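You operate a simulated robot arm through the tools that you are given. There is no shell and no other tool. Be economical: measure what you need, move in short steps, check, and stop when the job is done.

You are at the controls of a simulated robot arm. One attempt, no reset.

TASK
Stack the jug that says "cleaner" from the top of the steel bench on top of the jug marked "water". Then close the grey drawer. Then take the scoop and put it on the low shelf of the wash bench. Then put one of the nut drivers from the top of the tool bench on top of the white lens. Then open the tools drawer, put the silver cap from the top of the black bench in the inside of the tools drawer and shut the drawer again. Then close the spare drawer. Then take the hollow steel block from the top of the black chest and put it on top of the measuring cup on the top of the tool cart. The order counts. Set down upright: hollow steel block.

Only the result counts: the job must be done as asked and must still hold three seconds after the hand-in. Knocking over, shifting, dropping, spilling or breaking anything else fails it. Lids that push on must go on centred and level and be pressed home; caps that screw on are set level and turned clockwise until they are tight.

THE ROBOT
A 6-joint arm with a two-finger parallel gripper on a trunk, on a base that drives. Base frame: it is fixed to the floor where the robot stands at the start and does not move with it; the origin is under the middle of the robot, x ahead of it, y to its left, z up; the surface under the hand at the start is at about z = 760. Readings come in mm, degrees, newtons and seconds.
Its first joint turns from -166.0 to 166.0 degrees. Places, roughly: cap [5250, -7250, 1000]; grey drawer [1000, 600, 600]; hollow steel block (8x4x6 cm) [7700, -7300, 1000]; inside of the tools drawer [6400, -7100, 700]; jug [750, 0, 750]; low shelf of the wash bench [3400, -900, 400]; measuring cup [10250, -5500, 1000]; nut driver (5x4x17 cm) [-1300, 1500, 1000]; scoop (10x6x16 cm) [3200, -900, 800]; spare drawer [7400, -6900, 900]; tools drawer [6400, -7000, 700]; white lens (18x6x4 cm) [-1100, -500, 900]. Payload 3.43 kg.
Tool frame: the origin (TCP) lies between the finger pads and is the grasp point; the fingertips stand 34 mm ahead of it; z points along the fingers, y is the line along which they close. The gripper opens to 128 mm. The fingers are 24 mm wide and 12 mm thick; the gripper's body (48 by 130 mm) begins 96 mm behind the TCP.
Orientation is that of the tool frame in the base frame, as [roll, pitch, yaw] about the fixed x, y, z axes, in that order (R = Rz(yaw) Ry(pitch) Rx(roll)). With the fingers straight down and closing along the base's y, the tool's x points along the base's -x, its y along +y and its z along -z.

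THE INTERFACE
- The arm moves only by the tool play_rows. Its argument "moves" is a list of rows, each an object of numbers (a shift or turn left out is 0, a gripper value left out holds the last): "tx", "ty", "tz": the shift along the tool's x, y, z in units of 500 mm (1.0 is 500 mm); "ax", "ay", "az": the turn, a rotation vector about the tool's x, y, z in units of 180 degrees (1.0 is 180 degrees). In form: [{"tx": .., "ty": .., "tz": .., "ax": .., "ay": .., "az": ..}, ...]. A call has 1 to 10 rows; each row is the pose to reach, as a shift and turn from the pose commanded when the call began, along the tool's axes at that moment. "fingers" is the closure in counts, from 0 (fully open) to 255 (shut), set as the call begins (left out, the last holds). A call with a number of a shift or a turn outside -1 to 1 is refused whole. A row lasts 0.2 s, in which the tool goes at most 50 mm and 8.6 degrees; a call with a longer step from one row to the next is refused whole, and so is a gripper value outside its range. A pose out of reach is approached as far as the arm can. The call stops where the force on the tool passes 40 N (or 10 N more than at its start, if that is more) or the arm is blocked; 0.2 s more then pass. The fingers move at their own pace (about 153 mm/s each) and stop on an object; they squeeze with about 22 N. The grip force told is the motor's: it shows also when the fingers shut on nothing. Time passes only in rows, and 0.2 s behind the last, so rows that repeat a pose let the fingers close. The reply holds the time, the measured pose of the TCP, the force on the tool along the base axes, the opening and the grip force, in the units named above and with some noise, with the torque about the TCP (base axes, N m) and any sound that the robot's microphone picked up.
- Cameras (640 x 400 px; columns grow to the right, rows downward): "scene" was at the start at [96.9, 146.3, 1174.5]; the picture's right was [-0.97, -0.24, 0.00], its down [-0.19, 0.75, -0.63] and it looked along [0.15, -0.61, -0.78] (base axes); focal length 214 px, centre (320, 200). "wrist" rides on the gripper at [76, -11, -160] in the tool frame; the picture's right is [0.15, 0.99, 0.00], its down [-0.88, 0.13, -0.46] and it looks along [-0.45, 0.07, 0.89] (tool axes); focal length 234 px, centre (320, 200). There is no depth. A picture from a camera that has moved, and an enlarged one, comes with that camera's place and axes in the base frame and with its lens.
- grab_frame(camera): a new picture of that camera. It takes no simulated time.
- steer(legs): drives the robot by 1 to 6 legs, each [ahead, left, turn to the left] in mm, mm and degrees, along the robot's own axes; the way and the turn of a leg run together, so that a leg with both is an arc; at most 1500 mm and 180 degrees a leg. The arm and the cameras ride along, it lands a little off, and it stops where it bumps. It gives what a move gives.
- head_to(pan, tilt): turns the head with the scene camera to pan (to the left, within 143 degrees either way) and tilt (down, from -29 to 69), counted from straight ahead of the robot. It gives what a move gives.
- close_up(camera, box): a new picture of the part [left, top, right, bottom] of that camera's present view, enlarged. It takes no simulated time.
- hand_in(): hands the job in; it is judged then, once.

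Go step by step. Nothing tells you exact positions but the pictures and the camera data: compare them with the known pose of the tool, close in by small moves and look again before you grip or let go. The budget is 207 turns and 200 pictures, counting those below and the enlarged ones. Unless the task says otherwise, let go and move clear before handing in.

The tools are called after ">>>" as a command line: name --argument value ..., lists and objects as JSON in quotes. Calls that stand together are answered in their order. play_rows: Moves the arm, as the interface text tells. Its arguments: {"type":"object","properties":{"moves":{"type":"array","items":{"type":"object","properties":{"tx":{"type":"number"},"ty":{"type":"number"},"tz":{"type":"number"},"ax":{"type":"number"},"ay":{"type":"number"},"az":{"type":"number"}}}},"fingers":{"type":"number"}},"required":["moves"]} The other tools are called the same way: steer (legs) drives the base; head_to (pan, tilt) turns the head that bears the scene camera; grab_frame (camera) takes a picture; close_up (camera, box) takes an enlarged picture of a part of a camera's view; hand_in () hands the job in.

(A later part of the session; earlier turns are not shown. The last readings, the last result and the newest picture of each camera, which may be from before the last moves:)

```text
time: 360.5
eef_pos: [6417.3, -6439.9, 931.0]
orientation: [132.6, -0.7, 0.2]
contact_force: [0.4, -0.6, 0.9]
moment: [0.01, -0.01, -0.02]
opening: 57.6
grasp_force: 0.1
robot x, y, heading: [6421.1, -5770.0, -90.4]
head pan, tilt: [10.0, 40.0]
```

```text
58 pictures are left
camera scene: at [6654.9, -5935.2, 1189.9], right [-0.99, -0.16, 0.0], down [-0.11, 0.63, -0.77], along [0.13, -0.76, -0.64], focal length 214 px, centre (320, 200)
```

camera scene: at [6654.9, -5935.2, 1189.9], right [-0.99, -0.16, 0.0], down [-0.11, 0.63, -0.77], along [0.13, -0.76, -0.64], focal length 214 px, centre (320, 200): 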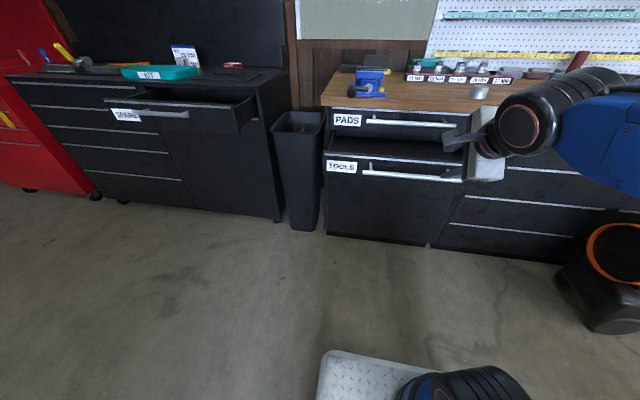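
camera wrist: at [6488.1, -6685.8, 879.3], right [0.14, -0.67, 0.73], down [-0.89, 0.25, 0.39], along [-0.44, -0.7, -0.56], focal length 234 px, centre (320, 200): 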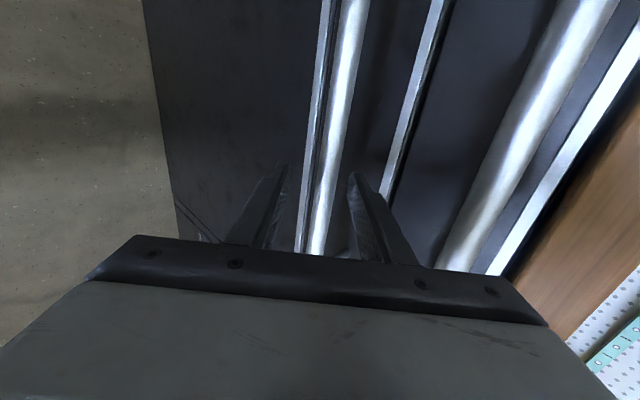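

>>> play_rows --moves '[{"ax": 0.044, "ty": 0.046, "tz": -0.043}, {"ax": 0.088, "ty": 0.093, "tz": -0.085}, {"ax": 0.132, "ty": 0.14, "tz": -0.128}, {"ax": 0.176, "ty": 0.187, "tz": -0.17}, {"ax": 0.22, "ty": 0.233, "tz": -0.213}, {"ax": 0.263, "ty": 0.28, "tz": -0.256}, {"ax": 0.263, "ty": 0.28, "tz": -0.256}]'

>>> play_rows --moves '[{"az": -0.045}, {"az": -0.09}, {"az": -0.135}, {"az": -0.18}, {"az": -0.225}, {"az": -0.27}, {"az": -0.315}, {"az": -0.36}, {"az": -0.405}, {"az": -0.45}]' --fingers 60

>>> steer --legs '[[0, 0, 0.4], [420, 0, 0]]'

```text
time: 362.1
eef_pos: [6412.7, -6439.1, 1119.1]
orientation: [179.9, -0.7, 0.2]
contact_force: [0.2, 0.0, -0.1]
moment: [0.0, 0.02, 0.01]
opening: 57.7
grasp_force: 0.0
robot x, y, heading: [6421.5, -5769.8, -90.4]
head pan, tilt: [10.0, 40.0]
```

```text
time: 364.3
eef_pos: [6412.5, -6440.8, 1117.6]
orientation: [179.3, 0.0, 81.2]
contact_force: [-0.3, 0.2, 0.6]
moment: [-0.01, 0.0, 0.0]
opening: 98.0
grasp_force: 0.0
robot x, y, heading: [6423.9, -5768.8, -90.5]
head pan, tilt: [10.0, 40.0]
```

```text
time: 367.2
eef_pos: [6426.6, -6844.2, 1119.0]
orientation: [179.4, 0.1, 82.2]
contact_force: [-0.6, -0.2, 0.4]
moment: [0.0, 0.02, 0.0]
opening: 97.9
grasp_force: 0.1
robot x, y, heading: [6423.6, -6169.8, -89.7]
head pan, tilt: [10.0, 40.0]
```

>>> play_rows --moves '[{"tx": -0.05, "ty": -0.075}, {"tx": -0.1, "ty": -0.15}, {"tx": -0.15, "ty": -0.225}, {"tx": -0.2, "ty": -0.3}, {"tx": -0.25, "ty": -0.375}, {"tx": -0.3, "ty": -0.45, "tz": 0.06}, {"tx": -0.3, "ty": -0.45, "tz": 0.1}]'

>>> grab_frame --camera "wrist"

```text
refused: row 6 steps farther than a row can; nothing moved
```

```text
57 pictures are left
camera wrist: at [6421.6, -6766.0, 1278.1], right [1.0, 0.01, 0.01], down [0.0, -0.89, 0.46], along [0.02, -0.46, -0.89], focal length 234 px, centre (320, 200)
```

wrist: 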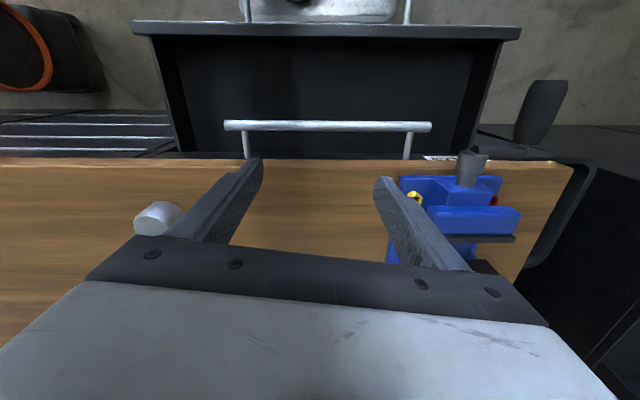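

>>> play_rows --moves '[{"tx": -0.05, "ty": -0.075}, {"tx": -0.1, "ty": -0.15}, {"tx": -0.15, "ty": -0.225}, {"tx": -0.2, "ty": -0.3}, {"tx": -0.25, "ty": -0.375}, {"tx": -0.3, "ty": -0.45}, {"tx": -0.3, "ty": -0.45, "tz": 0.08}, {"tx": -0.3, "ty": -0.45, "tz": 0.12}]'

>>> grab_frame --camera "wrist"

```text
time: 369.0
eef_pos: [6180.9, -6963.8, 1055.7]
orientation: [179.3, 0.1, 82.3]
contact_force: [0.3, -0.4, -0.3]
moment: [0.0, -0.04, 0.0]
opening: 97.7
grasp_force: 0.1
robot x, y, heading: [6424.8, -6170.5, -89.5]
head pan, tilt: [10.0, 40.0]
```

```text
56 pictures are left
camera wrist: at [6178.1, -6885.5, 1215.5], right [1.0, 0.01, 0.01], down [0.0, -0.89, 0.46], along [0.02, -0.46, -0.89], focal length 234 px, centre (320, 200)
```

wrist: 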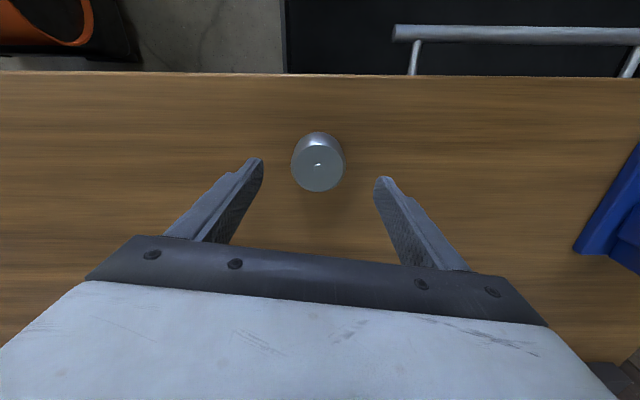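

>>> play_rows --moves '[{"tz": 0.06}, {"tz": 0.11}, {"tz": 0.138}, {"tz": 0.138}]'

>>> play_rows --moves '[{}, {}, {}, {}]' --fingers 255

>>> play_rows --moves '[{"tz": -0.02}, {"tz": -0.07}, {"tz": -0.13}, {"tz": -0.19}, {"tz": -0.24}]'

```text
time: 370.0
eef_pos: [6184.4, -6961.9, 987.5]
orientation: [179.3, 0.1, 82.2]
contact_force: [-0.2, -0.6, -0.2]
moment: [0.02, -0.02, -0.02]
opening: 97.9
grasp_force: 0.0
robot x, y, heading: [6423.5, -6171.7, -89.2]
head pan, tilt: [10.0, 40.0]
```

```text
time: 371.0
eef_pos: [6184.7, -6961.6, 987.9]
orientation: [179.4, 0.1, 82.2]
contact_force: [-0.1, -0.1, 0.0]
moment: [0.04, 0.05, -0.04]
opening: 59.0
grasp_force: 21.7
robot x, y, heading: [6427.1, -6175.0, -89.3]
head pan, tilt: [10.0, 40.0]
```

```text
time: 372.2
eef_pos: [6185.1, -6961.3, 1108.0]
orientation: [179.3, 0.2, 82.2]
contact_force: [-0.5, -0.2, -0.2]
moment: [0.01, 0.01, 0.0]
opening: 58.6
grasp_force: 21.6
robot x, y, heading: [6424.2, -6172.2, -89.6]
head pan, tilt: [10.0, 40.0]
```

Cap gripped again. I carry it over the open drawer.

>>> play_rows --moves '[{"tx": 0.067, "ty": 0.0614}, {"tx": 0.1346, "ty": 0.123}, {"tx": 0.202, "ty": 0.184}, {"tx": 0.269, "ty": 0.2457}, {"tx": 0.336, "ty": 0.307}, {"tx": 0.404, "ty": 0.3686}, {"tx": 0.471, "ty": 0.43}, {"tx": 0.471, "ty": 0.43}]'

>>> grab_frame --camera "wrist"

>>> head_to --pan 10 --tilt 45

>>> grab_frame --camera "scene"

```text
time: 374.0
eef_pos: [6429.7, -6754.7, 1108.3]
orientation: [179.3, 0.1, 82.1]
contact_force: [-0.2, 0.4, -0.8]
moment: [0.0, -0.02, -0.02]
opening: 58.9
grasp_force: 22.1
robot x, y, heading: [6424.8, -6171.6, -89.4]
head pan, tilt: [10.0, 40.0]
```

```text
55 pictures are left
camera wrist: at [6425.0, -6676.1, 1268.0], right [1.0, 0.01, 0.01], down [0.0, -0.89, 0.46], along [0.02, -0.46, -0.89], focal length 234 px, centre (320, 200)
```

wrist: 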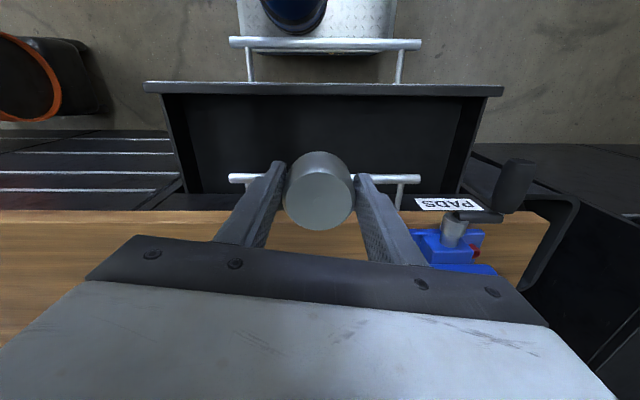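

```text
time: 374.6
eef_pos: [6428.8, -6754.3, 1107.0]
orientation: [179.3, 0.1, 82.2]
contact_force: [0.4, 0.3, 0.4]
moment: [0.0, -0.01, 0.0]
opening: 58.6
grasp_force: 22.0
robot x, y, heading: [6419.6, -6171.3, -89.3]
head pan, tilt: [10.0, 45.0]
```

```text
54 pictures are left
camera scene: at [6658.2, -6330.1, 1182.7], right [-0.98, -0.18, 0.0], down [-0.13, 0.7, -0.71], along [0.13, -0.7, -0.71], focal length 214 px, centre (320, 200)
```

scene: 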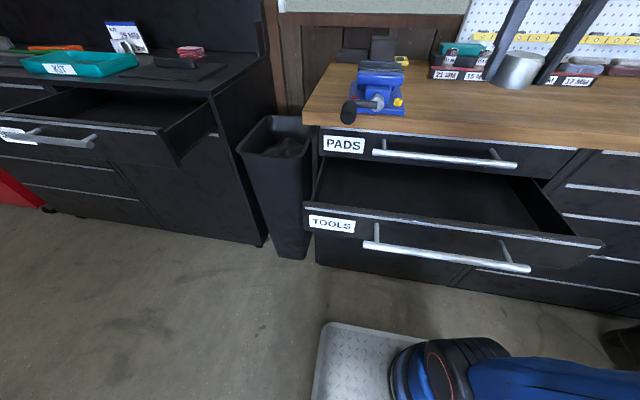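

Positioned over the drawer; I lower the cap in.

>>> play_rows --moves '[{"tz": 0.088}, {"tz": 0.176}, {"tz": 0.264}, {"tz": 0.352}, {"tz": 0.44}, {"tz": 0.528}, {"tz": 0.6}, {"tz": 0.616}, {"tz": 0.632}]'

>>> play_rows --moves '[{"tz": 0.008}, {"tz": 0.016}, {"tz": 0.024}, {"tz": 0.032}, {"tz": 0.04}, {"tz": 0.048}]'

>>> close_up --camera "scene" --box '[300, 100, 620, 300]'

```text
time: 376.6
eef_pos: [6433.0, -6759.7, 793.0]
orientation: [179.2, 0.0, 82.2]
contact_force: [0.1, 0.1, -0.6]
moment: [-0.01, -0.02, 0.01]
opening: 58.8
grasp_force: 22.1
robot x, y, heading: [6426.7, -6171.9, -89.6]
head pan, tilt: [10.0, 45.0]
```

```text
time: 378.0
eef_pos: [6431.2, -6759.2, 769.5]
orientation: [179.4, 0.1, 82.2]
contact_force: [0.0, -0.2, -0.7]
moment: [0.0, -0.03, 0.0]
opening: 58.8
grasp_force: 21.9
robot x, y, heading: [6423.0, -6174.0, -89.4]
head pan, tilt: [10.0, 45.0]
```

```text
2.00 times, centred on (460, 200) of scene
camera zoom: at [6658.2, -6330.2, 1182.7], right [-0.98, -0.18, 0.0], down [-0.13, 0.7, -0.71], along [0.13, -0.7, -0.71], focal length 429 px, centre (40, 200)
```

zoom: 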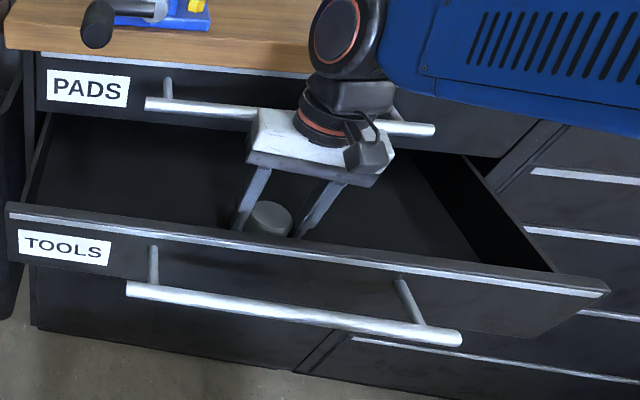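

>>> play_rows --moves '[{"tz": 0.008}, {"tz": 0.016}, {"tz": 0.024}]'

>>> play_rows --moves '[{"tz": 0.008}, {"tz": 0.016}, {"tz": 0.024}]'

```text
time: 378.8
eef_pos: [6432.1, -6758.2, 755.2]
orientation: [179.2, 0.1, 82.2]
contact_force: [-0.7, 0.0, -0.2]
moment: [0.01, -0.01, 0.02]
opening: 58.8
grasp_force: 21.9
robot x, y, heading: [6421.2, -6169.8, -89.4]
head pan, tilt: [10.0, 45.0]
```

```text
time: 379.6
eef_pos: [6432.5, -6760.3, 745.8]
orientation: [179.3, 0.1, 82.2]
contact_force: [0.8, 2.2, 14.2]
moment: [0.0, 0.39, -0.06]
opening: 58.7
grasp_force: 22.4
robot x, y, heading: [6423.2, -6172.9, -89.6]
head pan, tilt: [10.0, 45.0]
```

Contact with the drawer bottom. I release and lift out.

>>> play_rows --moves '[{"tz": -0.002}, {"tz": -0.002}, {"tz": -0.002}, {"tz": -0.04}, {"tz": -0.12}, {"tz": -0.2}, {"tz": -0.29}, {"tz": -0.38}, {"tz": -0.47}, {"tz": -0.56}]' --fingers 85

>>> grab_frame --camera "wrist"

```text
time: 381.8
eef_pos: [6429.2, -6759.0, 1025.2]
orientation: [179.3, 0.1, 82.2]
contact_force: [-0.4, -0.1, -0.1]
moment: [0.01, -0.02, -0.01]
opening: 85.5
grasp_force: 0.0
robot x, y, heading: [6424.3, -6174.2, -89.5]
head pan, tilt: [10.0, 45.0]
```

```text
52 pictures are left
camera wrist: at [6425.3, -6680.7, 1185.9], right [1.0, 0.01, 0.01], down [0.0, -0.89, 0.46], along [0.02, -0.46, -0.89], focal length 234 px, centre (320, 200)
```

wrist: 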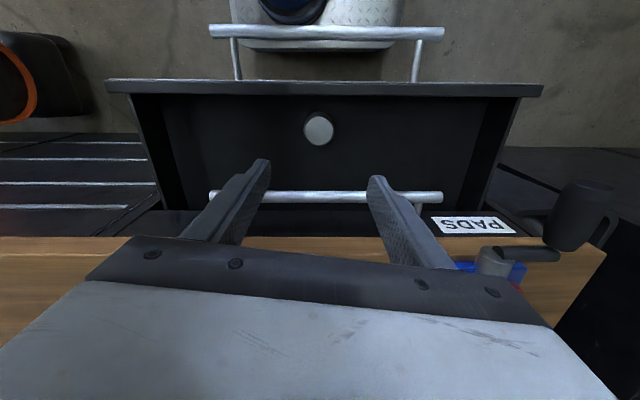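

The cap is inside. I back up, close the fingers, and get ready to push the drawer shut by its bar.

>>> play_rows --moves '[{"tz": -0.09}, {"tz": -0.12, "az": -0.043}]' --fingers 255

>>> steer --legs '[[-260, 0, 0], [0, 0, -0.5]]'

>>> play_rows --moves '[{"tz": 0.09}, {"tz": 0.18}, {"tz": 0.27}, {"tz": 0.36}, {"tz": 0.45}, {"tz": 0.53}, {"tz": 0.546}, {"tz": 0.546}]'

>>> grab_frame --camera "wrist"

```text
time: 382.4
eef_pos: [6426.9, -6758.3, 1087.7]
orientation: [179.4, 0.2, 90.0]
contact_force: [-0.1, 0.3, 0.5]
moment: [0.02, 0.03, 0.01]
opening: 0.0
grasp_force: 21.8
robot x, y, heading: [6424.0, -6172.3, -89.1]
head pan, tilt: [10.0, 45.0]
```

```text
time: 384.7
eef_pos: [6415.4, -6488.4, 1086.3]
orientation: [179.3, 0.2, 88.9]
contact_force: [-0.4, -0.6, 0.7]
moment: [-0.01, 0.0, -0.03]
opening: 0.0
grasp_force: 22.5
robot x, y, heading: [6423.9, -5904.3, -90.4]
head pan, tilt: [10.0, 45.0]
```

```text
time: 386.5
eef_pos: [6421.1, -6489.5, 813.2]
orientation: [179.4, 0.2, 88.9]
contact_force: [0.0, -0.3, -0.3]
moment: [0.0, 0.02, -0.01]
opening: 0.0
grasp_force: 21.9
robot x, y, heading: [6420.6, -5901.8, -90.4]
head pan, tilt: [10.0, 45.0]
```

```text
51 pictures are left
camera wrist: at [6407.3, -6411.0, 973.1], right [0.99, 0.13, 0.01], down [0.11, -0.88, 0.46], along [0.07, -0.46, -0.89], focal length 234 px, centre (320, 200)
```

wrist: 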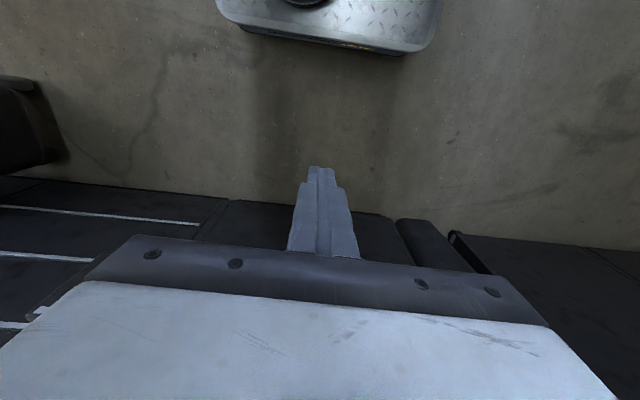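

>>> play_rows --moves '[{"tz": 0.028, "tx": -0.08}, {"tz": 0.028, "tx": -0.16}, {"tz": 0.028, "tx": -0.21}, {"tz": 0.028, "tx": -0.26}, {"tz": 0.028, "tx": -0.31}, {"tz": 0.028, "tx": -0.36}, {"tz": 0.028, "tx": -0.41}, {"tz": 0.028, "tx": -0.46}, {"tz": 0.028, "tx": -0.51}, {"tz": 0.028, "tx": -0.55}]'

>>> grab_frame --camera "scene"

```text
time: 388.7
eef_pos: [6413.5, -6764.5, 797.7]
orientation: [179.3, 0.3, 88.9]
contact_force: [0.1, 0.4, 0.4]
moment: [0.0, -0.04, 0.02]
opening: 0.0
grasp_force: 21.9
robot x, y, heading: [6420.3, -5901.5, -90.7]
head pan, tilt: [10.0, 45.0]
```

```text
50 pictures are left
camera scene: at [6654.4, -6064.3, 1182.7], right [-0.99, -0.16, 0.0], down [-0.12, 0.7, -0.71], along [0.12, -0.7, -0.71], focal length 214 px, centre (320, 200)
```

scene: 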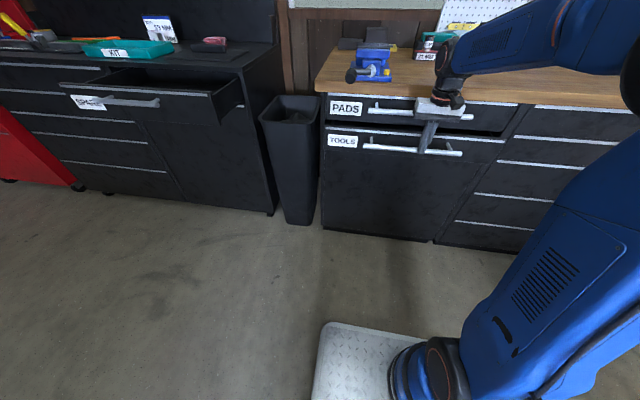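

The drawer is gliding shut; I push the remaining few centimetres.

>>> play_rows --moves '[{"tx": -0.03}, {"tx": -0.05}, {"tx": -0.07}, {"tx": -0.09}, {"tx": -0.11}, {"tx": -0.12}]'

>>> close_up --camera "scene" --box '[310, 70, 510, 220]'

```text
time: 389.9
eef_pos: [6412.5, -6815.3, 799.7]
orientation: [179.4, -0.2, 88.9]
contact_force: [-0.6, 15.7, 8.4]
moment: [-1.3, -0.19, 0.21]
opening: 0.0
grasp_force: 21.8
robot x, y, heading: [6421.3, -5905.4, -90.5]
head pan, tilt: [10.0, 45.0]
stopped in row 6: the force on the tool passed its limit at 56 N (the readings are from after the stop); the commanded pose is now the measured one
```

```text
2.67 times, centred on (410, 145) of scene
camera zoom: at [6654.3, -6063.2, 1182.8], right [-0.99, -0.16, 0.0], down [-0.12, 0.7, -0.71], along [0.12, -0.7, -0.71], focal length 572 px, centre (80, 347)
```

zoom: 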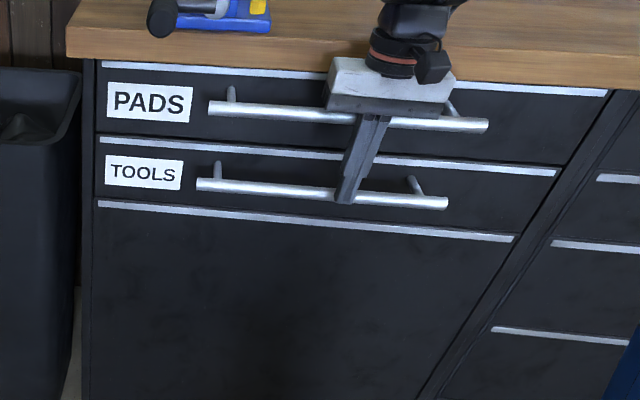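

Tools drawer is shut. I back the hand off and raise it, then go on to the spare drawer.

>>> play_rows --moves '[{"tx": 0.04}, {"tx": 0.12}, {"tx": 0.2}, {"tx": 0.28}, {"tx": 0.36}, {"tx": 0.4, "tz": -0.08}, {"tx": 0.42, "tz": -0.17}, {"tx": 0.42, "tz": -0.26}, {"tx": 0.42, "tz": -0.35}, {"tx": 0.42, "tz": -0.44}]'

>>> steer --legs '[[0, 0, 0.6], [0, 1150, 0]]'

>>> grab_frame --camera "scene"

```text
time: 392.1
eef_pos: [6413.5, -6603.7, 1020.9]
orientation: [179.3, -0.2, 88.9]
contact_force: [0.3, 0.4, 0.1]
moment: [0.0, 0.0, -0.01]
opening: 0.0
grasp_force: 22.1
robot x, y, heading: [6424.1, -5898.2, -90.5]
head pan, tilt: [10.0, 45.0]
```

```text
time: 398.3
eef_pos: [7595.7, -6586.9, 1020.5]
orientation: [179.3, 0.0, 91.0]
contact_force: [-0.8, -0.1, 0.7]
moment: [0.0, -0.01, -0.03]
opening: 0.0
grasp_force: 22.2
robot x, y, heading: [7579.4, -5885.1, -88.6]
head pan, tilt: [10.0, 45.0]
```

```text
48 pictures are left
camera scene: at [7817.2, -6039.5, 1182.7], right [-0.98, -0.2, 0.0], down [-0.14, 0.69, -0.71], along [0.14, -0.69, -0.71], focal length 214 px, centre (320, 200)
```

scene: 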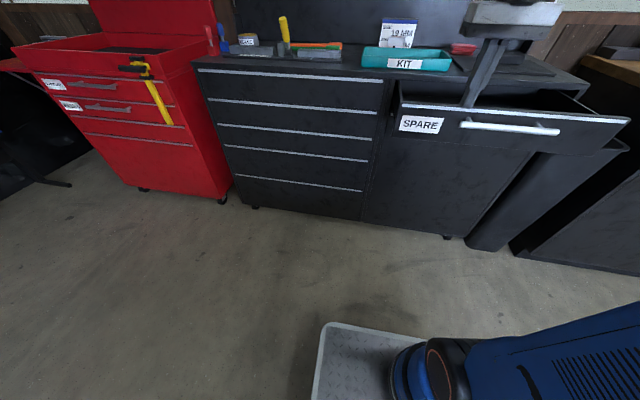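

The spare drawer bar is around x 7285–7537, y≈−6698, z≈900. I line up with its middle.

>>> play_rows --moves '[{"tx": 0.08}, {"tx": 0.16}, {"tx": 0.24}, {"tx": 0.3}]'

>>> steer --legs '[[0, 0, -1.2], [0, -170, 0], [140, 0, 0]]'

>>> play_rows --moves '[{"tz": 0.08}, {"tz": 0.16}, {"tz": 0.21}, {"tz": 0.21}]'

>>> grab_frame --camera "scene"

>>> grab_frame --camera "wrist"

```text
time: 399.3
eef_pos: [7592.1, -6439.0, 1019.6]
orientation: [179.2, -0.2, 91.1]
contact_force: [0.9, -0.3, 0.1]
moment: [0.06, 0.02, -0.02]
opening: 0.0
grasp_force: 22.0
robot x, y, heading: [7582.9, -5886.2, -88.4]
head pan, tilt: [10.0, 45.0]
```

```text
time: 402.1
eef_pos: [7412.0, -6583.4, 1019.3]
orientation: [179.4, -0.1, 89.5]
contact_force: [0.5, 0.0, -0.1]
moment: [0.01, -0.01, 0.03]
opening: 0.0
grasp_force: 22.0
robot x, y, heading: [7412.1, -6030.1, -90.0]
head pan, tilt: [10.0, 45.0]
```

```text
time: 403.1
eef_pos: [7414.5, -6582.5, 913.4]
orientation: [179.3, -0.1, 89.4]
contact_force: [-0.7, -0.7, 0.6]
moment: [-0.01, -0.02, -0.01]
opening: 0.0
grasp_force: 21.6
robot x, y, heading: [7410.9, -6029.6, -90.0]
head pan, tilt: [10.0, 45.0]
```

```text
47 pictures are left
camera scene: at [7647.1, -6189.8, 1182.7], right [-0.98, -0.17, 0.0], down [-0.12, 0.7, -0.71], along [0.12, -0.7, -0.71], focal length 214 px, centre (320, 200)
```

scene: 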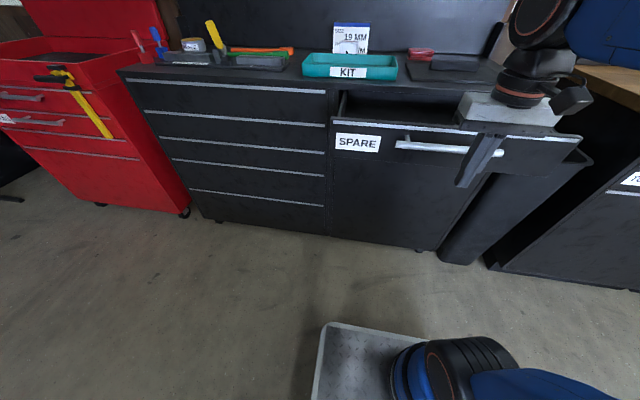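

```text
46 pictures are left
camera wrist: at [7401.3, -6506.2, 1074.8], right [0.99, 0.14, 0.01], down [0.12, -0.88, 0.46], along [0.07, -0.45, -0.89], focal length 234 px, centre (320, 200)
```

wrist: 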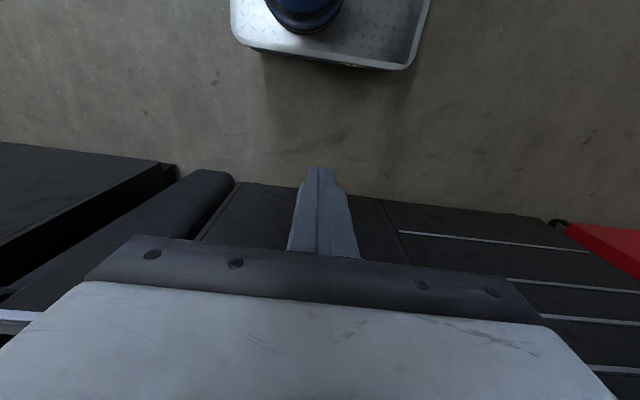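

>>> play_rows --moves '[{"tx": -0.07}, {"tx": -0.14}, {"tx": -0.18}, {"tx": -0.22}, {"tx": -0.26}, {"tx": -0.3}, {"tx": -0.34}, {"tx": -0.38}, {"tx": -0.42}]'

>>> close_up --camera "scene" --box '[300, 50, 600, 250]'

```text
time: 405.1
eef_pos: [7412.4, -6792.6, 913.8]
orientation: [179.3, -0.1, 89.4]
contact_force: [0.2, 0.1, 0.7]
moment: [-0.04, -0.01, 0.03]
opening: 0.0
grasp_force: 22.1
robot x, y, heading: [7414.1, -6031.6, -89.8]
head pan, tilt: [10.0, 45.0]
```

```text
2.00 times, centred on (450, 150) of scene
camera zoom: at [7647.1, -6189.7, 1182.7], right [-0.98, -0.17, 0.0], down [-0.12, 0.7, -0.71], along [0.12, -0.7, -0.71], focal length 429 px, centre (60, 300)
```

zoom: 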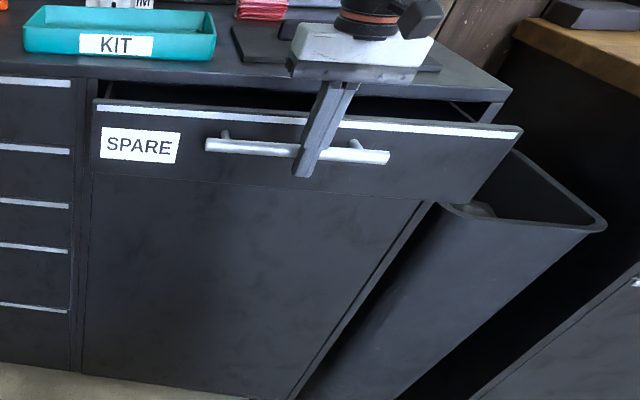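

>>> play_rows --moves '[{"tx": -0.04}, {"tx": -0.07}, {"tx": -0.1}, {"tx": -0.13}, {"tx": -0.16}, {"tx": -0.19}, {"tx": -0.22}]'

>>> close_up --camera "scene" --box '[300, 30, 600, 230]'

```text
time: 406.6
eef_pos: [7411.2, -6889.0, 913.2]
orientation: [179.3, -0.7, 89.5]
contact_force: [-2.1, 11.4, 3.3]
moment: [0.06, 0.01, -0.01]
opening: 0.0
grasp_force: 22.1
robot x, y, heading: [7413.5, -6031.6, -89.8]
head pan, tilt: [10.0, 45.0]
stopped in row 7: the force on the tool passed its limit at 65 N (the readings are from after the stop); the commanded pose is now the measured one
```

```text
2.00 times, centred on (450, 130) of scene
camera zoom: at [7647.1, -6188.9, 1182.8], right [-0.98, -0.17, 0.0], down [-0.12, 0.7, -0.71], along [0.12, -0.7, -0.71], focal length 429 px, centre (60, 340)
```

zoom: 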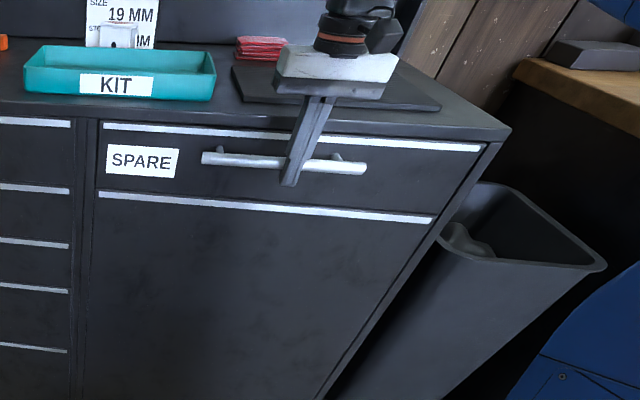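

Spare drawer closed flush. I retreat, raise, and go for the steel block behind the KIT tray.

>>> play_rows --moves '[{"tx": 0.06}, {"tx": 0.15}, {"tx": 0.24}, {"tx": 0.32}, {"tx": 0.4, "tz": -0.05}, {"tx": 0.48, "tz": -0.1}, {"tx": 0.54, "tz": -0.17}, {"tx": 0.6, "tz": -0.24}, {"tx": 0.64, "tz": -0.32}, {"tx": 0.66, "tz": -0.4}]' --fingers 0

>>> steer --legs '[[0, 290, 0], [420, 0, 0]]'

>>> head_to --pan 0 --tilt 35

>>> grab_frame --camera "scene"

>>> grab_frame --camera "wrist"

```text
time: 408.8
eef_pos: [7411.5, -6566.6, 1119.1]
orientation: [179.2, -0.8, 89.6]
contact_force: [0.0, -0.5, -0.1]
moment: [0.0, -0.01, -0.02]
opening: 128.1
grasp_force: 0.1
robot x, y, heading: [7413.7, -6031.7, -90.0]
head pan, tilt: [10.0, 45.0]
```

```text
time: 412.9
eef_pos: [7709.9, -6979.4, 1119.9]
orientation: [179.3, -0.7, 89.8]
contact_force: [-0.8, -0.3, 0.3]
moment: [0.0, 0.04, 0.02]
opening: 128.1
grasp_force: 0.0
robot x, y, heading: [7712.4, -6439.2, -89.8]
head pan, tilt: [10.0, 45.0]
```

```text
time: 413.6
eef_pos: [7709.5, -6979.3, 1119.3]
orientation: [179.4, -0.8, 89.9]
contact_force: [-0.4, -0.6, -0.2]
moment: [-0.01, 0.02, 0.01]
opening: 128.1
grasp_force: 0.0
robot x, y, heading: [7707.0, -6444.1, -89.7]
head pan, tilt: [0.0, 35.0]
```

```text
43 pictures are left
camera scene: at [7928.4, -6606.8, 1197.5], right [-1.0, -0.01, 0.0], down [0.0, 0.57, -0.82], along [0.01, -0.82, -0.57], focal length 214 px, centre (320, 200)
```

scene: 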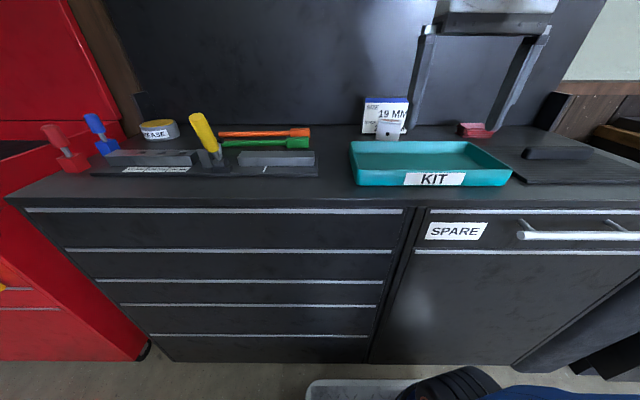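

```text
42 pictures are left
camera wrist: at [7696.0, -6904.4, 1279.9], right [0.99, 0.14, 0.01], down [0.12, -0.89, 0.45], along [0.08, -0.44, -0.9], focal length 234 px, centre (320, 200)
```

wrist: 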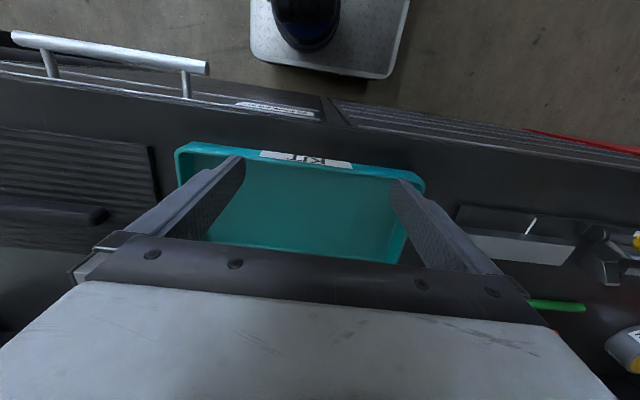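

>>> close_up --camera "scene" --box '[330, 80, 450, 180]'

>>> play_rows --moves '[{"tx": -0.08}, {"tx": -0.16}, {"tx": -0.24}, {"tx": -0.32}, {"tx": -0.36}]'

>>> grab_frame --camera "wrist"

```text
4.00 times, centred on (390, 130) of scene
camera zoom: at [7928.4, -6606.8, 1197.5], right [-1.0, -0.01, 0.0], down [0.0, 0.57, -0.82], along [0.01, -0.82, -0.57], focal length 858 px, centre (40, 480)
```

zoom: 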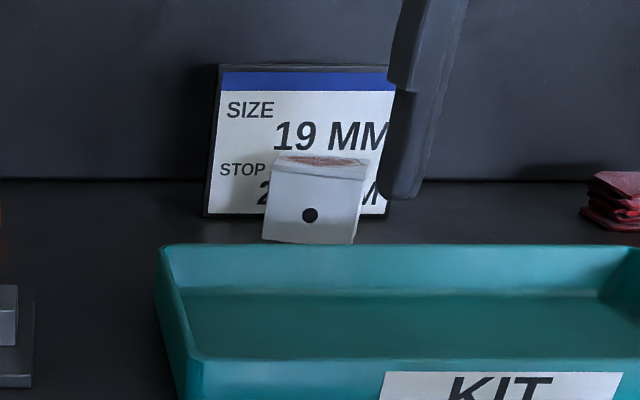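

```text
time: 414.9
eef_pos: [7709.1, -7158.9, 1116.3]
orientation: [179.3, -0.7, 89.8]
contact_force: [-1.0, 0.4, 0.3]
moment: [-0.08, -0.01, 0.02]
opening: 128.1
grasp_force: 0.0
robot x, y, heading: [7708.6, -6442.1, -89.7]
head pan, tilt: [0.0, 35.0]
```

```text
40 pictures are left
camera wrist: at [7694.4, -7084.9, 1277.2], right [0.99, 0.15, 0.01], down [0.12, -0.89, 0.45], along [0.08, -0.44, -0.89], focal length 234 px, centre (320, 200)
```

wrist: 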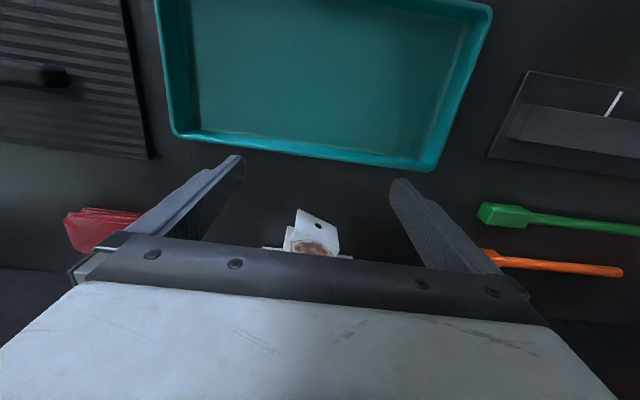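

The hollow block's front hole is at about (7726,−7269,989), turned ~11°. I move above it with matching yaw.

>>> play_rows --moves '[{"tx": -0.08, "ty": 0.012, "az": 0.02}, {"tx": -0.16, "ty": 0.024, "az": 0.04}, {"tx": -0.22, "ty": 0.034, "az": 0.061, "tz": 0.02}, {"tx": -0.26, "ty": 0.038, "az": 0.061, "tz": 0.04}, {"tx": -0.26, "ty": 0.038, "az": 0.061, "tz": 0.04}]'

>>> grab_frame --camera "wrist"

```text
time: 416.1
eef_pos: [7730.5, -7289.1, 1096.7]
orientation: [179.5, -0.7, 78.8]
contact_force: [-0.3, 0.2, -0.2]
moment: [0.01, 0.02, 0.0]
opening: 128.0
grasp_force: 0.0
robot x, y, heading: [7707.8, -6443.4, -89.8]
head pan, tilt: [0.0, 35.0]
```

```text
39 pictures are left
camera wrist: at [7730.6, -7212.5, 1256.9], right [1.0, -0.05, 0.01], down [-0.05, -0.89, 0.44], along [-0.01, -0.44, -0.9], focal length 234 px, centre (320, 200)
```

wrist: 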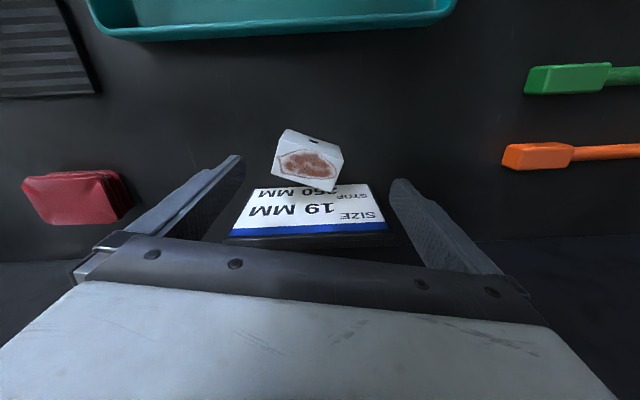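

>>> close_up --camera "wrist" --box '[230, 110, 390, 250]'

```text
2.86 times, centred on (310, 180) of wrist
camera zoom: at [7730.6, -7212.5, 1256.9], right [1.0, -0.05, 0.01], down [-0.05, -0.89, 0.44], along [-0.01, -0.44, -0.9], focal length 669 px, centre (349, 257)
```

zoom: 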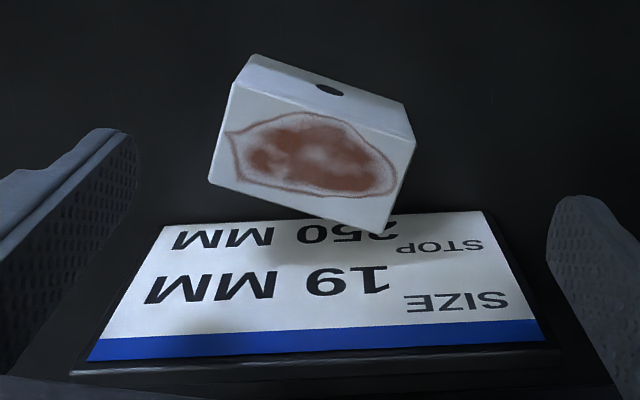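

I see the block's top clearly: centre ≈(7717,−7286), turned ~21°. I align and lower around it.

>>> play_rows --moves '[{"ty": -0.014, "az": 0.03}, {"ty": -0.0277, "az": 0.054}, {"ty": -0.0277, "az": 0.054, "tz": 0.06}, {"ty": -0.0277, "az": 0.054, "tz": 0.11}, {"ty": -0.0277, "az": 0.054, "tz": 0.15}, {"ty": -0.0277, "az": 0.054, "tz": 0.15}]'

>>> grab_frame --camera "wrist"

>>> close_up --camera "scene" --box '[330, 60, 450, 160]'

```text
time: 417.4
eef_pos: [7718.2, -7285.0, 1019.8]
orientation: [179.7, -1.0, 69.3]
contact_force: [-0.1, 0.0, -0.4]
moment: [-0.02, -0.02, -0.01]
opening: 128.2
grasp_force: 0.1
robot x, y, heading: [7706.2, -6440.2, -89.8]
head pan, tilt: [0.0, 35.0]
```

```text
37 pictures are left
camera wrist: at [7730.3, -7211.0, 1181.1], right [0.98, -0.21, 0.01], down [-0.2, -0.88, 0.44], along [-0.09, -0.43, -0.9], focal length 234 px, centre (320, 200)
```

wrist: 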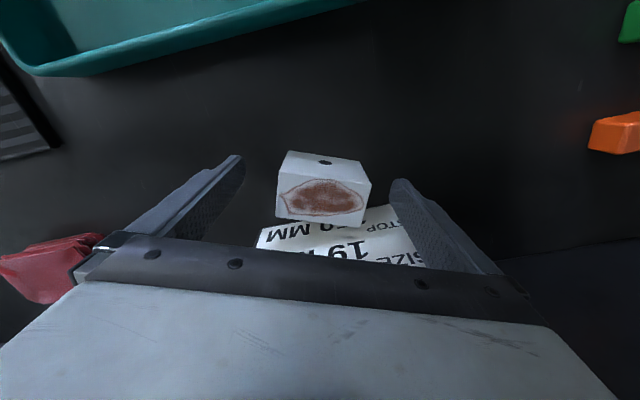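

```text
4.00 times, centred on (390, 110) of scene
camera zoom: at [7928.3, -6606.9, 1197.5], right [-1.0, -0.01, 0.0], down [0.0, 0.57, -0.82], along [0.01, -0.82, -0.57], focal length 858 px, centre (40, 560)
```

zoom: 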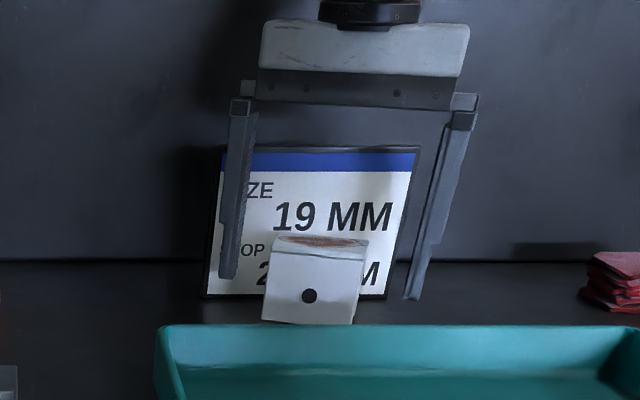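

>>> play_rows --moves '[{"tz": 0.015}, {"tz": 0.03}, {"tz": 0.03}]'

>>> play_rows --moves '[{}, {}, {}, {}]' --fingers 255

>>> play_rows --moves '[{"tz": -0.01}, {"tz": -0.04}, {"tz": -0.08}, {"tz": -0.13}, {"tz": -0.18}]'

>>> grab_frame --camera "wrist"

>>> close_up --camera "scene" --box '[330, 40, 450, 160]'

```text
time: 418.2
eef_pos: [7716.0, -7285.2, 1004.9]
orientation: [179.5, -0.9, 69.2]
contact_force: [0.5, -0.1, 0.9]
moment: [0.01, 0.02, 0.0]
opening: 128.2
grasp_force: 0.1
robot x, y, heading: [7709.5, -6439.5, -89.8]
head pan, tilt: [0.0, 35.0]
```

```text
time: 419.2
eef_pos: [7717.2, -7284.7, 1004.6]
orientation: [179.6, -0.9, 69.2]
contact_force: [0.9, 0.8, -1.0]
moment: [0.06, 0.08, -0.02]
opening: 70.1
grasp_force: 22.0
robot x, y, heading: [7709.8, -6438.8, -89.7]
head pan, tilt: [0.0, 35.0]
```

```text
time: 420.4
eef_pos: [7716.3, -7286.3, 1095.6]
orientation: [179.6, -1.1, 69.2]
contact_force: [-1.0, -0.6, -3.0]
moment: [0.05, -0.01, -0.01]
opening: 70.0
grasp_force: 22.2
robot x, y, heading: [7709.5, -6440.9, -89.6]
head pan, tilt: [0.0, 35.0]
```

```text
35 pictures are left
camera wrist: at [7729.5, -7211.8, 1256.9], right [0.98, -0.21, 0.01], down [-0.2, -0.88, 0.44], along [-0.09, -0.43, -0.9], focal length 234 px, centre (320, 200)
```

wrist: 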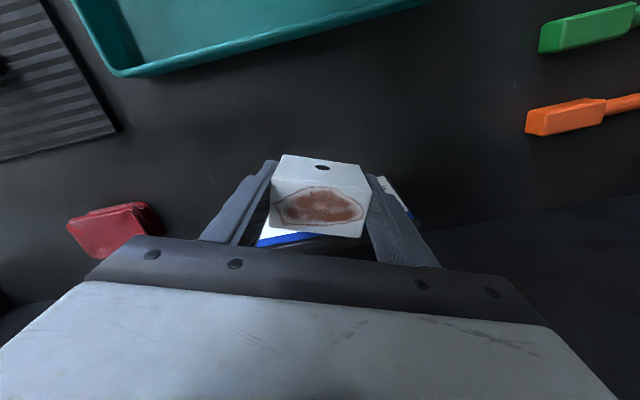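

```text
3.33 times, centred on (390, 100) of scene
camera zoom: at [7928.3, -6607.0, 1197.5], right [-1.0, -0.01, 0.0], down [0.0, 0.57, -0.82], along [0.01, -0.82, -0.57], focal length 715 px, centre (87, 533)
```

zoom: 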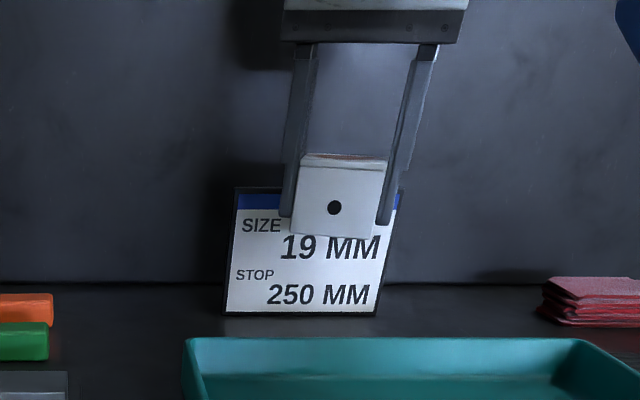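

Block held (70 mm). I tuck the hand back and drive toward the tool cart, keeping clear of the wheel chocks.

>>> play_rows --moves '[{"tx": 0.07, "ty": -0.02, "tz": -0.01}, {"tx": 0.15, "ty": -0.05, "tz": -0.02}, {"tx": 0.23, "ty": -0.08, "tz": -0.03}, {"tx": 0.31, "ty": -0.11, "tz": -0.04}, {"tx": 0.39, "ty": -0.14, "tz": -0.04}, {"tx": 0.47, "ty": -0.17, "tz": -0.04}, {"tx": 0.55, "ty": -0.2, "tz": -0.04}]'

>>> steer --legs '[[-350, 0, 0], [0, 0, 89.8], [1450, 0, 0]]'

>>> head_to --pan 25 --tilt 25

>>> grab_frame --camera "scene"

```text
time: 422.1
eef_pos: [7719.6, -6996.3, 1116.4]
orientation: [179.7, -1.0, 69.2]
contact_force: [0.1, -1.3, -4.7]
moment: [0.11, 0.01, 0.03]
opening: 69.9
grasp_force: 22.0
robot x, y, heading: [7709.1, -6439.0, -89.5]
head pan, tilt: [0.0, 35.0]
```

```text
time: 434.6
eef_pos: [9672.8, -6210.1, 1116.3]
orientation: [179.6, -0.9, 154.7]
contact_force: [-0.6, -0.4, -3.0]
moment: [0.02, 0.04, 0.01]
opening: 69.9
grasp_force: 22.2
robot x, y, heading: [9118.4, -6179.1, -4.3]
head pan, tilt: [0.0, 35.0]
```

```text
time: 435.5
eef_pos: [9672.1, -6209.5, 1116.3]
orientation: [179.7, -0.9, 154.8]
contact_force: [0.1, 0.9, -2.2]
moment: [0.01, 0.04, 0.01]
opening: 69.9
grasp_force: 22.0
robot x, y, heading: [9115.1, -6176.6, -4.3]
head pan, tilt: [25.0, 25.0]
```

```text
33 pictures are left
camera scene: at [9298.4, -5930.8, 1213.3], right [0.36, -0.93, 0.0], down [-0.4, -0.15, -0.91], along [0.85, 0.32, -0.42], focal length 214 px, centre (320, 200)
```

scene: 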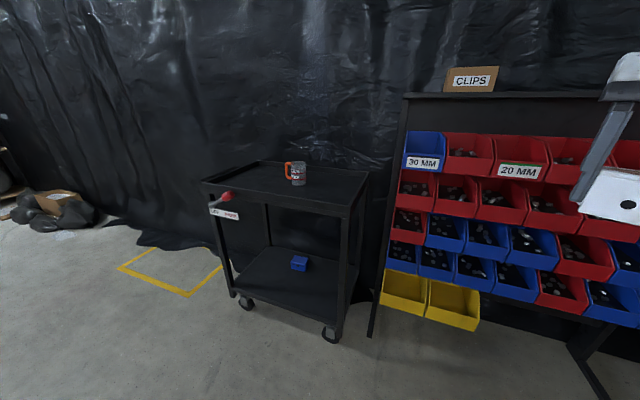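

The measuring cup stands on the cart near (10150,−5490). I move round opposite it.

>>> steer --legs '[[0, 0, 4.3], [180, 0, 0], [0, 685, 0], [140, 0, 0]]'

>>> head_to --pan -10 --tilt 35

>>> grab_frame --camera "scene"

>>> grab_frame --camera "wrist"

```text
time: 441.8
eef_pos: [9999.3, -5491.2, 1116.8]
orientation: [179.7, -0.9, 158.4]
contact_force: [-0.4, -0.1, -2.9]
moment: [0.01, 0.0, -0.01]
opening: 69.5
grasp_force: 21.6
robot x, y, heading: [9444.8, -5491.4, -0.2]
head pan, tilt: [25.0, 25.0]
```

```text
time: 442.9
eef_pos: [9999.8, -5489.5, 1116.5]
orientation: [179.6, -0.9, 158.5]
contact_force: [0.2, 0.8, -3.0]
moment: [-0.01, 0.03, 0.0]
opening: 69.8
grasp_force: 22.0
robot x, y, heading: [9442.4, -5495.0, -0.5]
head pan, tilt: [-10.0, 35.0]
```

```text
32 pictures are left
camera scene: at [9611.3, -5289.7, 1197.5], right [-0.18, -0.98, 0.0], down [-0.56, 0.1, -0.82], along [0.81, -0.15, -0.57], focal length 214 px, centre (320, 200)
```

scene: 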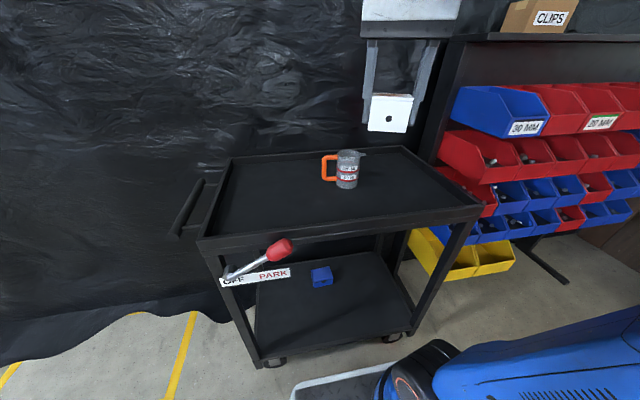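

```text
31 pictures are left
camera wrist: at [9925.5, -5473.9, 1277.6], right [0.23, 0.97, 0.01], down [0.87, -0.21, 0.44], along [0.43, -0.09, -0.9], focal length 234 px, centre (320, 200)
```

wrist: 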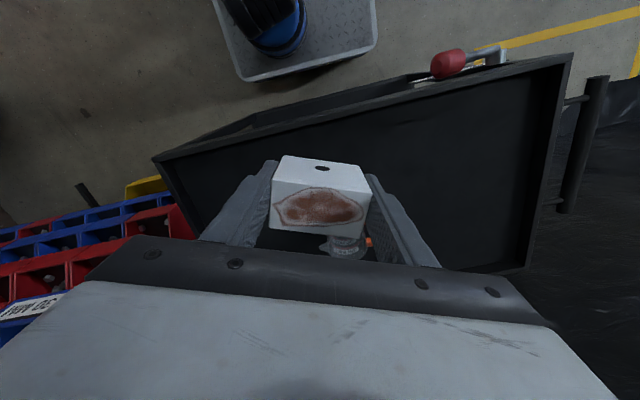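

>>> close_up --camera "scene" --box '[300, 80, 420, 210]'

>>> close_up --camera "wrist" --box '[250, 140, 410, 270]'

```text
3.08 times, centred on (360, 145) of scene
camera zoom: at [9611.3, -5289.7, 1197.5], right [-0.18, -0.98, 0.0], down [-0.56, 0.1, -0.82], along [0.81, -0.15, -0.57], focal length 660 px, centre (197, 369)
```

zoom: 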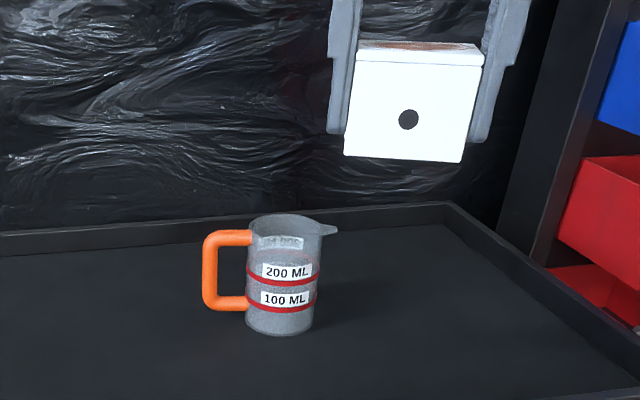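

```text
3.08 times, centred on (330, 205) of wrist
camera zoom: at [9925.5, -5473.9, 1277.6], right [0.23, 0.97, 0.01], down [0.87, -0.21, 0.44], along [0.43, -0.09, -0.9], focal length 720 px, centre (289, 185)
```

zoom: 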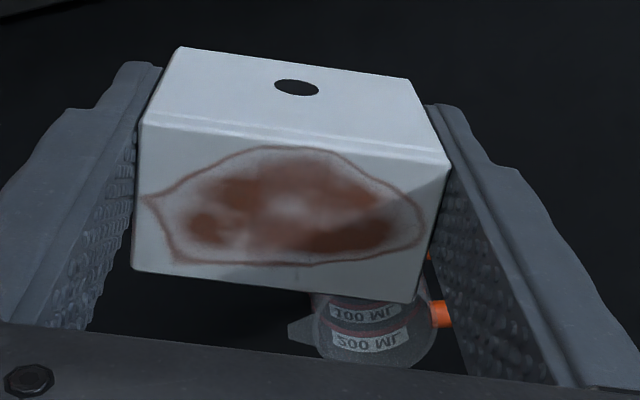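

Cup rim centre ≈(10189,−5483), z≈944, Ø≈70; the block bottom is 42 mm below the TCP. I move above the cup with the block's long side along the spout–handle line.

>>> play_rows --moves '[{"tx": -0.058, "ty": 0.025, "tz": 0.0, "az": -0.03}, {"tx": -0.116, "ty": 0.05, "tz": 0.02, "az": -0.06}, {"tx": -0.174, "ty": 0.075, "tz": 0.04, "az": -0.09}, {"tx": -0.232, "ty": 0.1, "tz": 0.06, "az": -0.1195}, {"tx": -0.29, "ty": 0.125, "tz": 0.09, "az": -0.1195}, {"tx": -0.347, "ty": 0.15, "tz": 0.112, "az": -0.1195}, {"tx": -0.347, "ty": 0.15, "tz": 0.112, "az": -0.1195}]'

>>> close_up --camera "scene" --box '[300, 80, 420, 210]'

>>> close_up --camera "wrist" --box '[240, 100, 400, 260]'

```text
time: 444.4
eef_pos: [10185.5, -5481.8, 1057.3]
orientation: [179.4, -0.7, 179.8]
contact_force: [-0.3, -0.9, -2.1]
moment: [0.02, -0.01, 0.03]
opening: 70.0
grasp_force: 22.3
robot x, y, heading: [9439.8, -5494.3, -0.4]
head pan, tilt: [-10.0, 35.0]
```

```text
3.08 times, centred on (360, 145) of scene
camera zoom: at [9611.3, -5289.7, 1197.5], right [-0.18, -0.98, 0.0], down [-0.56, 0.1, -0.82], along [0.81, -0.15, -0.57], focal length 660 px, centre (197, 369)
```

zoom: 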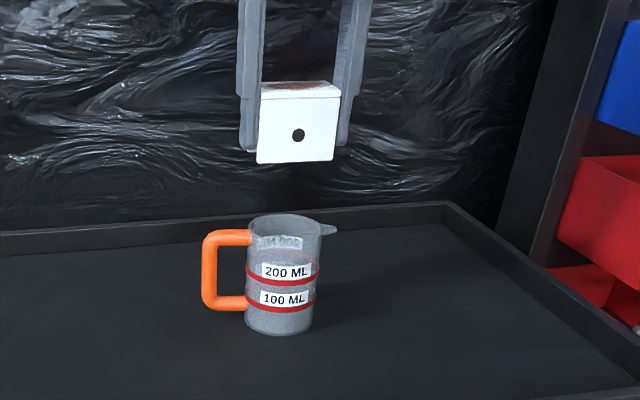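

```text
2.50 times, centred on (320, 180) of wrist
camera zoom: at [10110.4, -5494.8, 1217.5], right [-0.14, 0.99, 0.01], down [0.89, 0.12, 0.45], along [0.44, 0.08, -0.89], focal length 585 px, centre (320, 250)
```

zoom: 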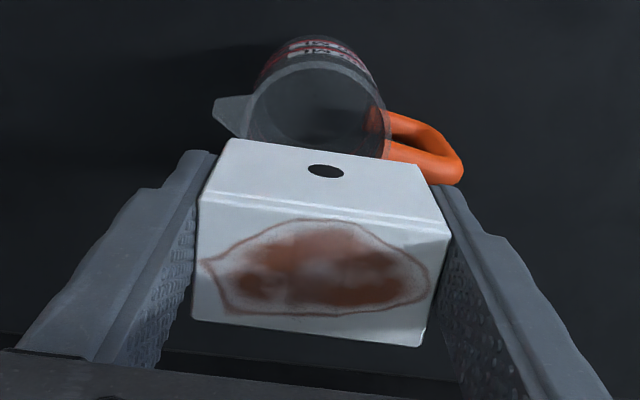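

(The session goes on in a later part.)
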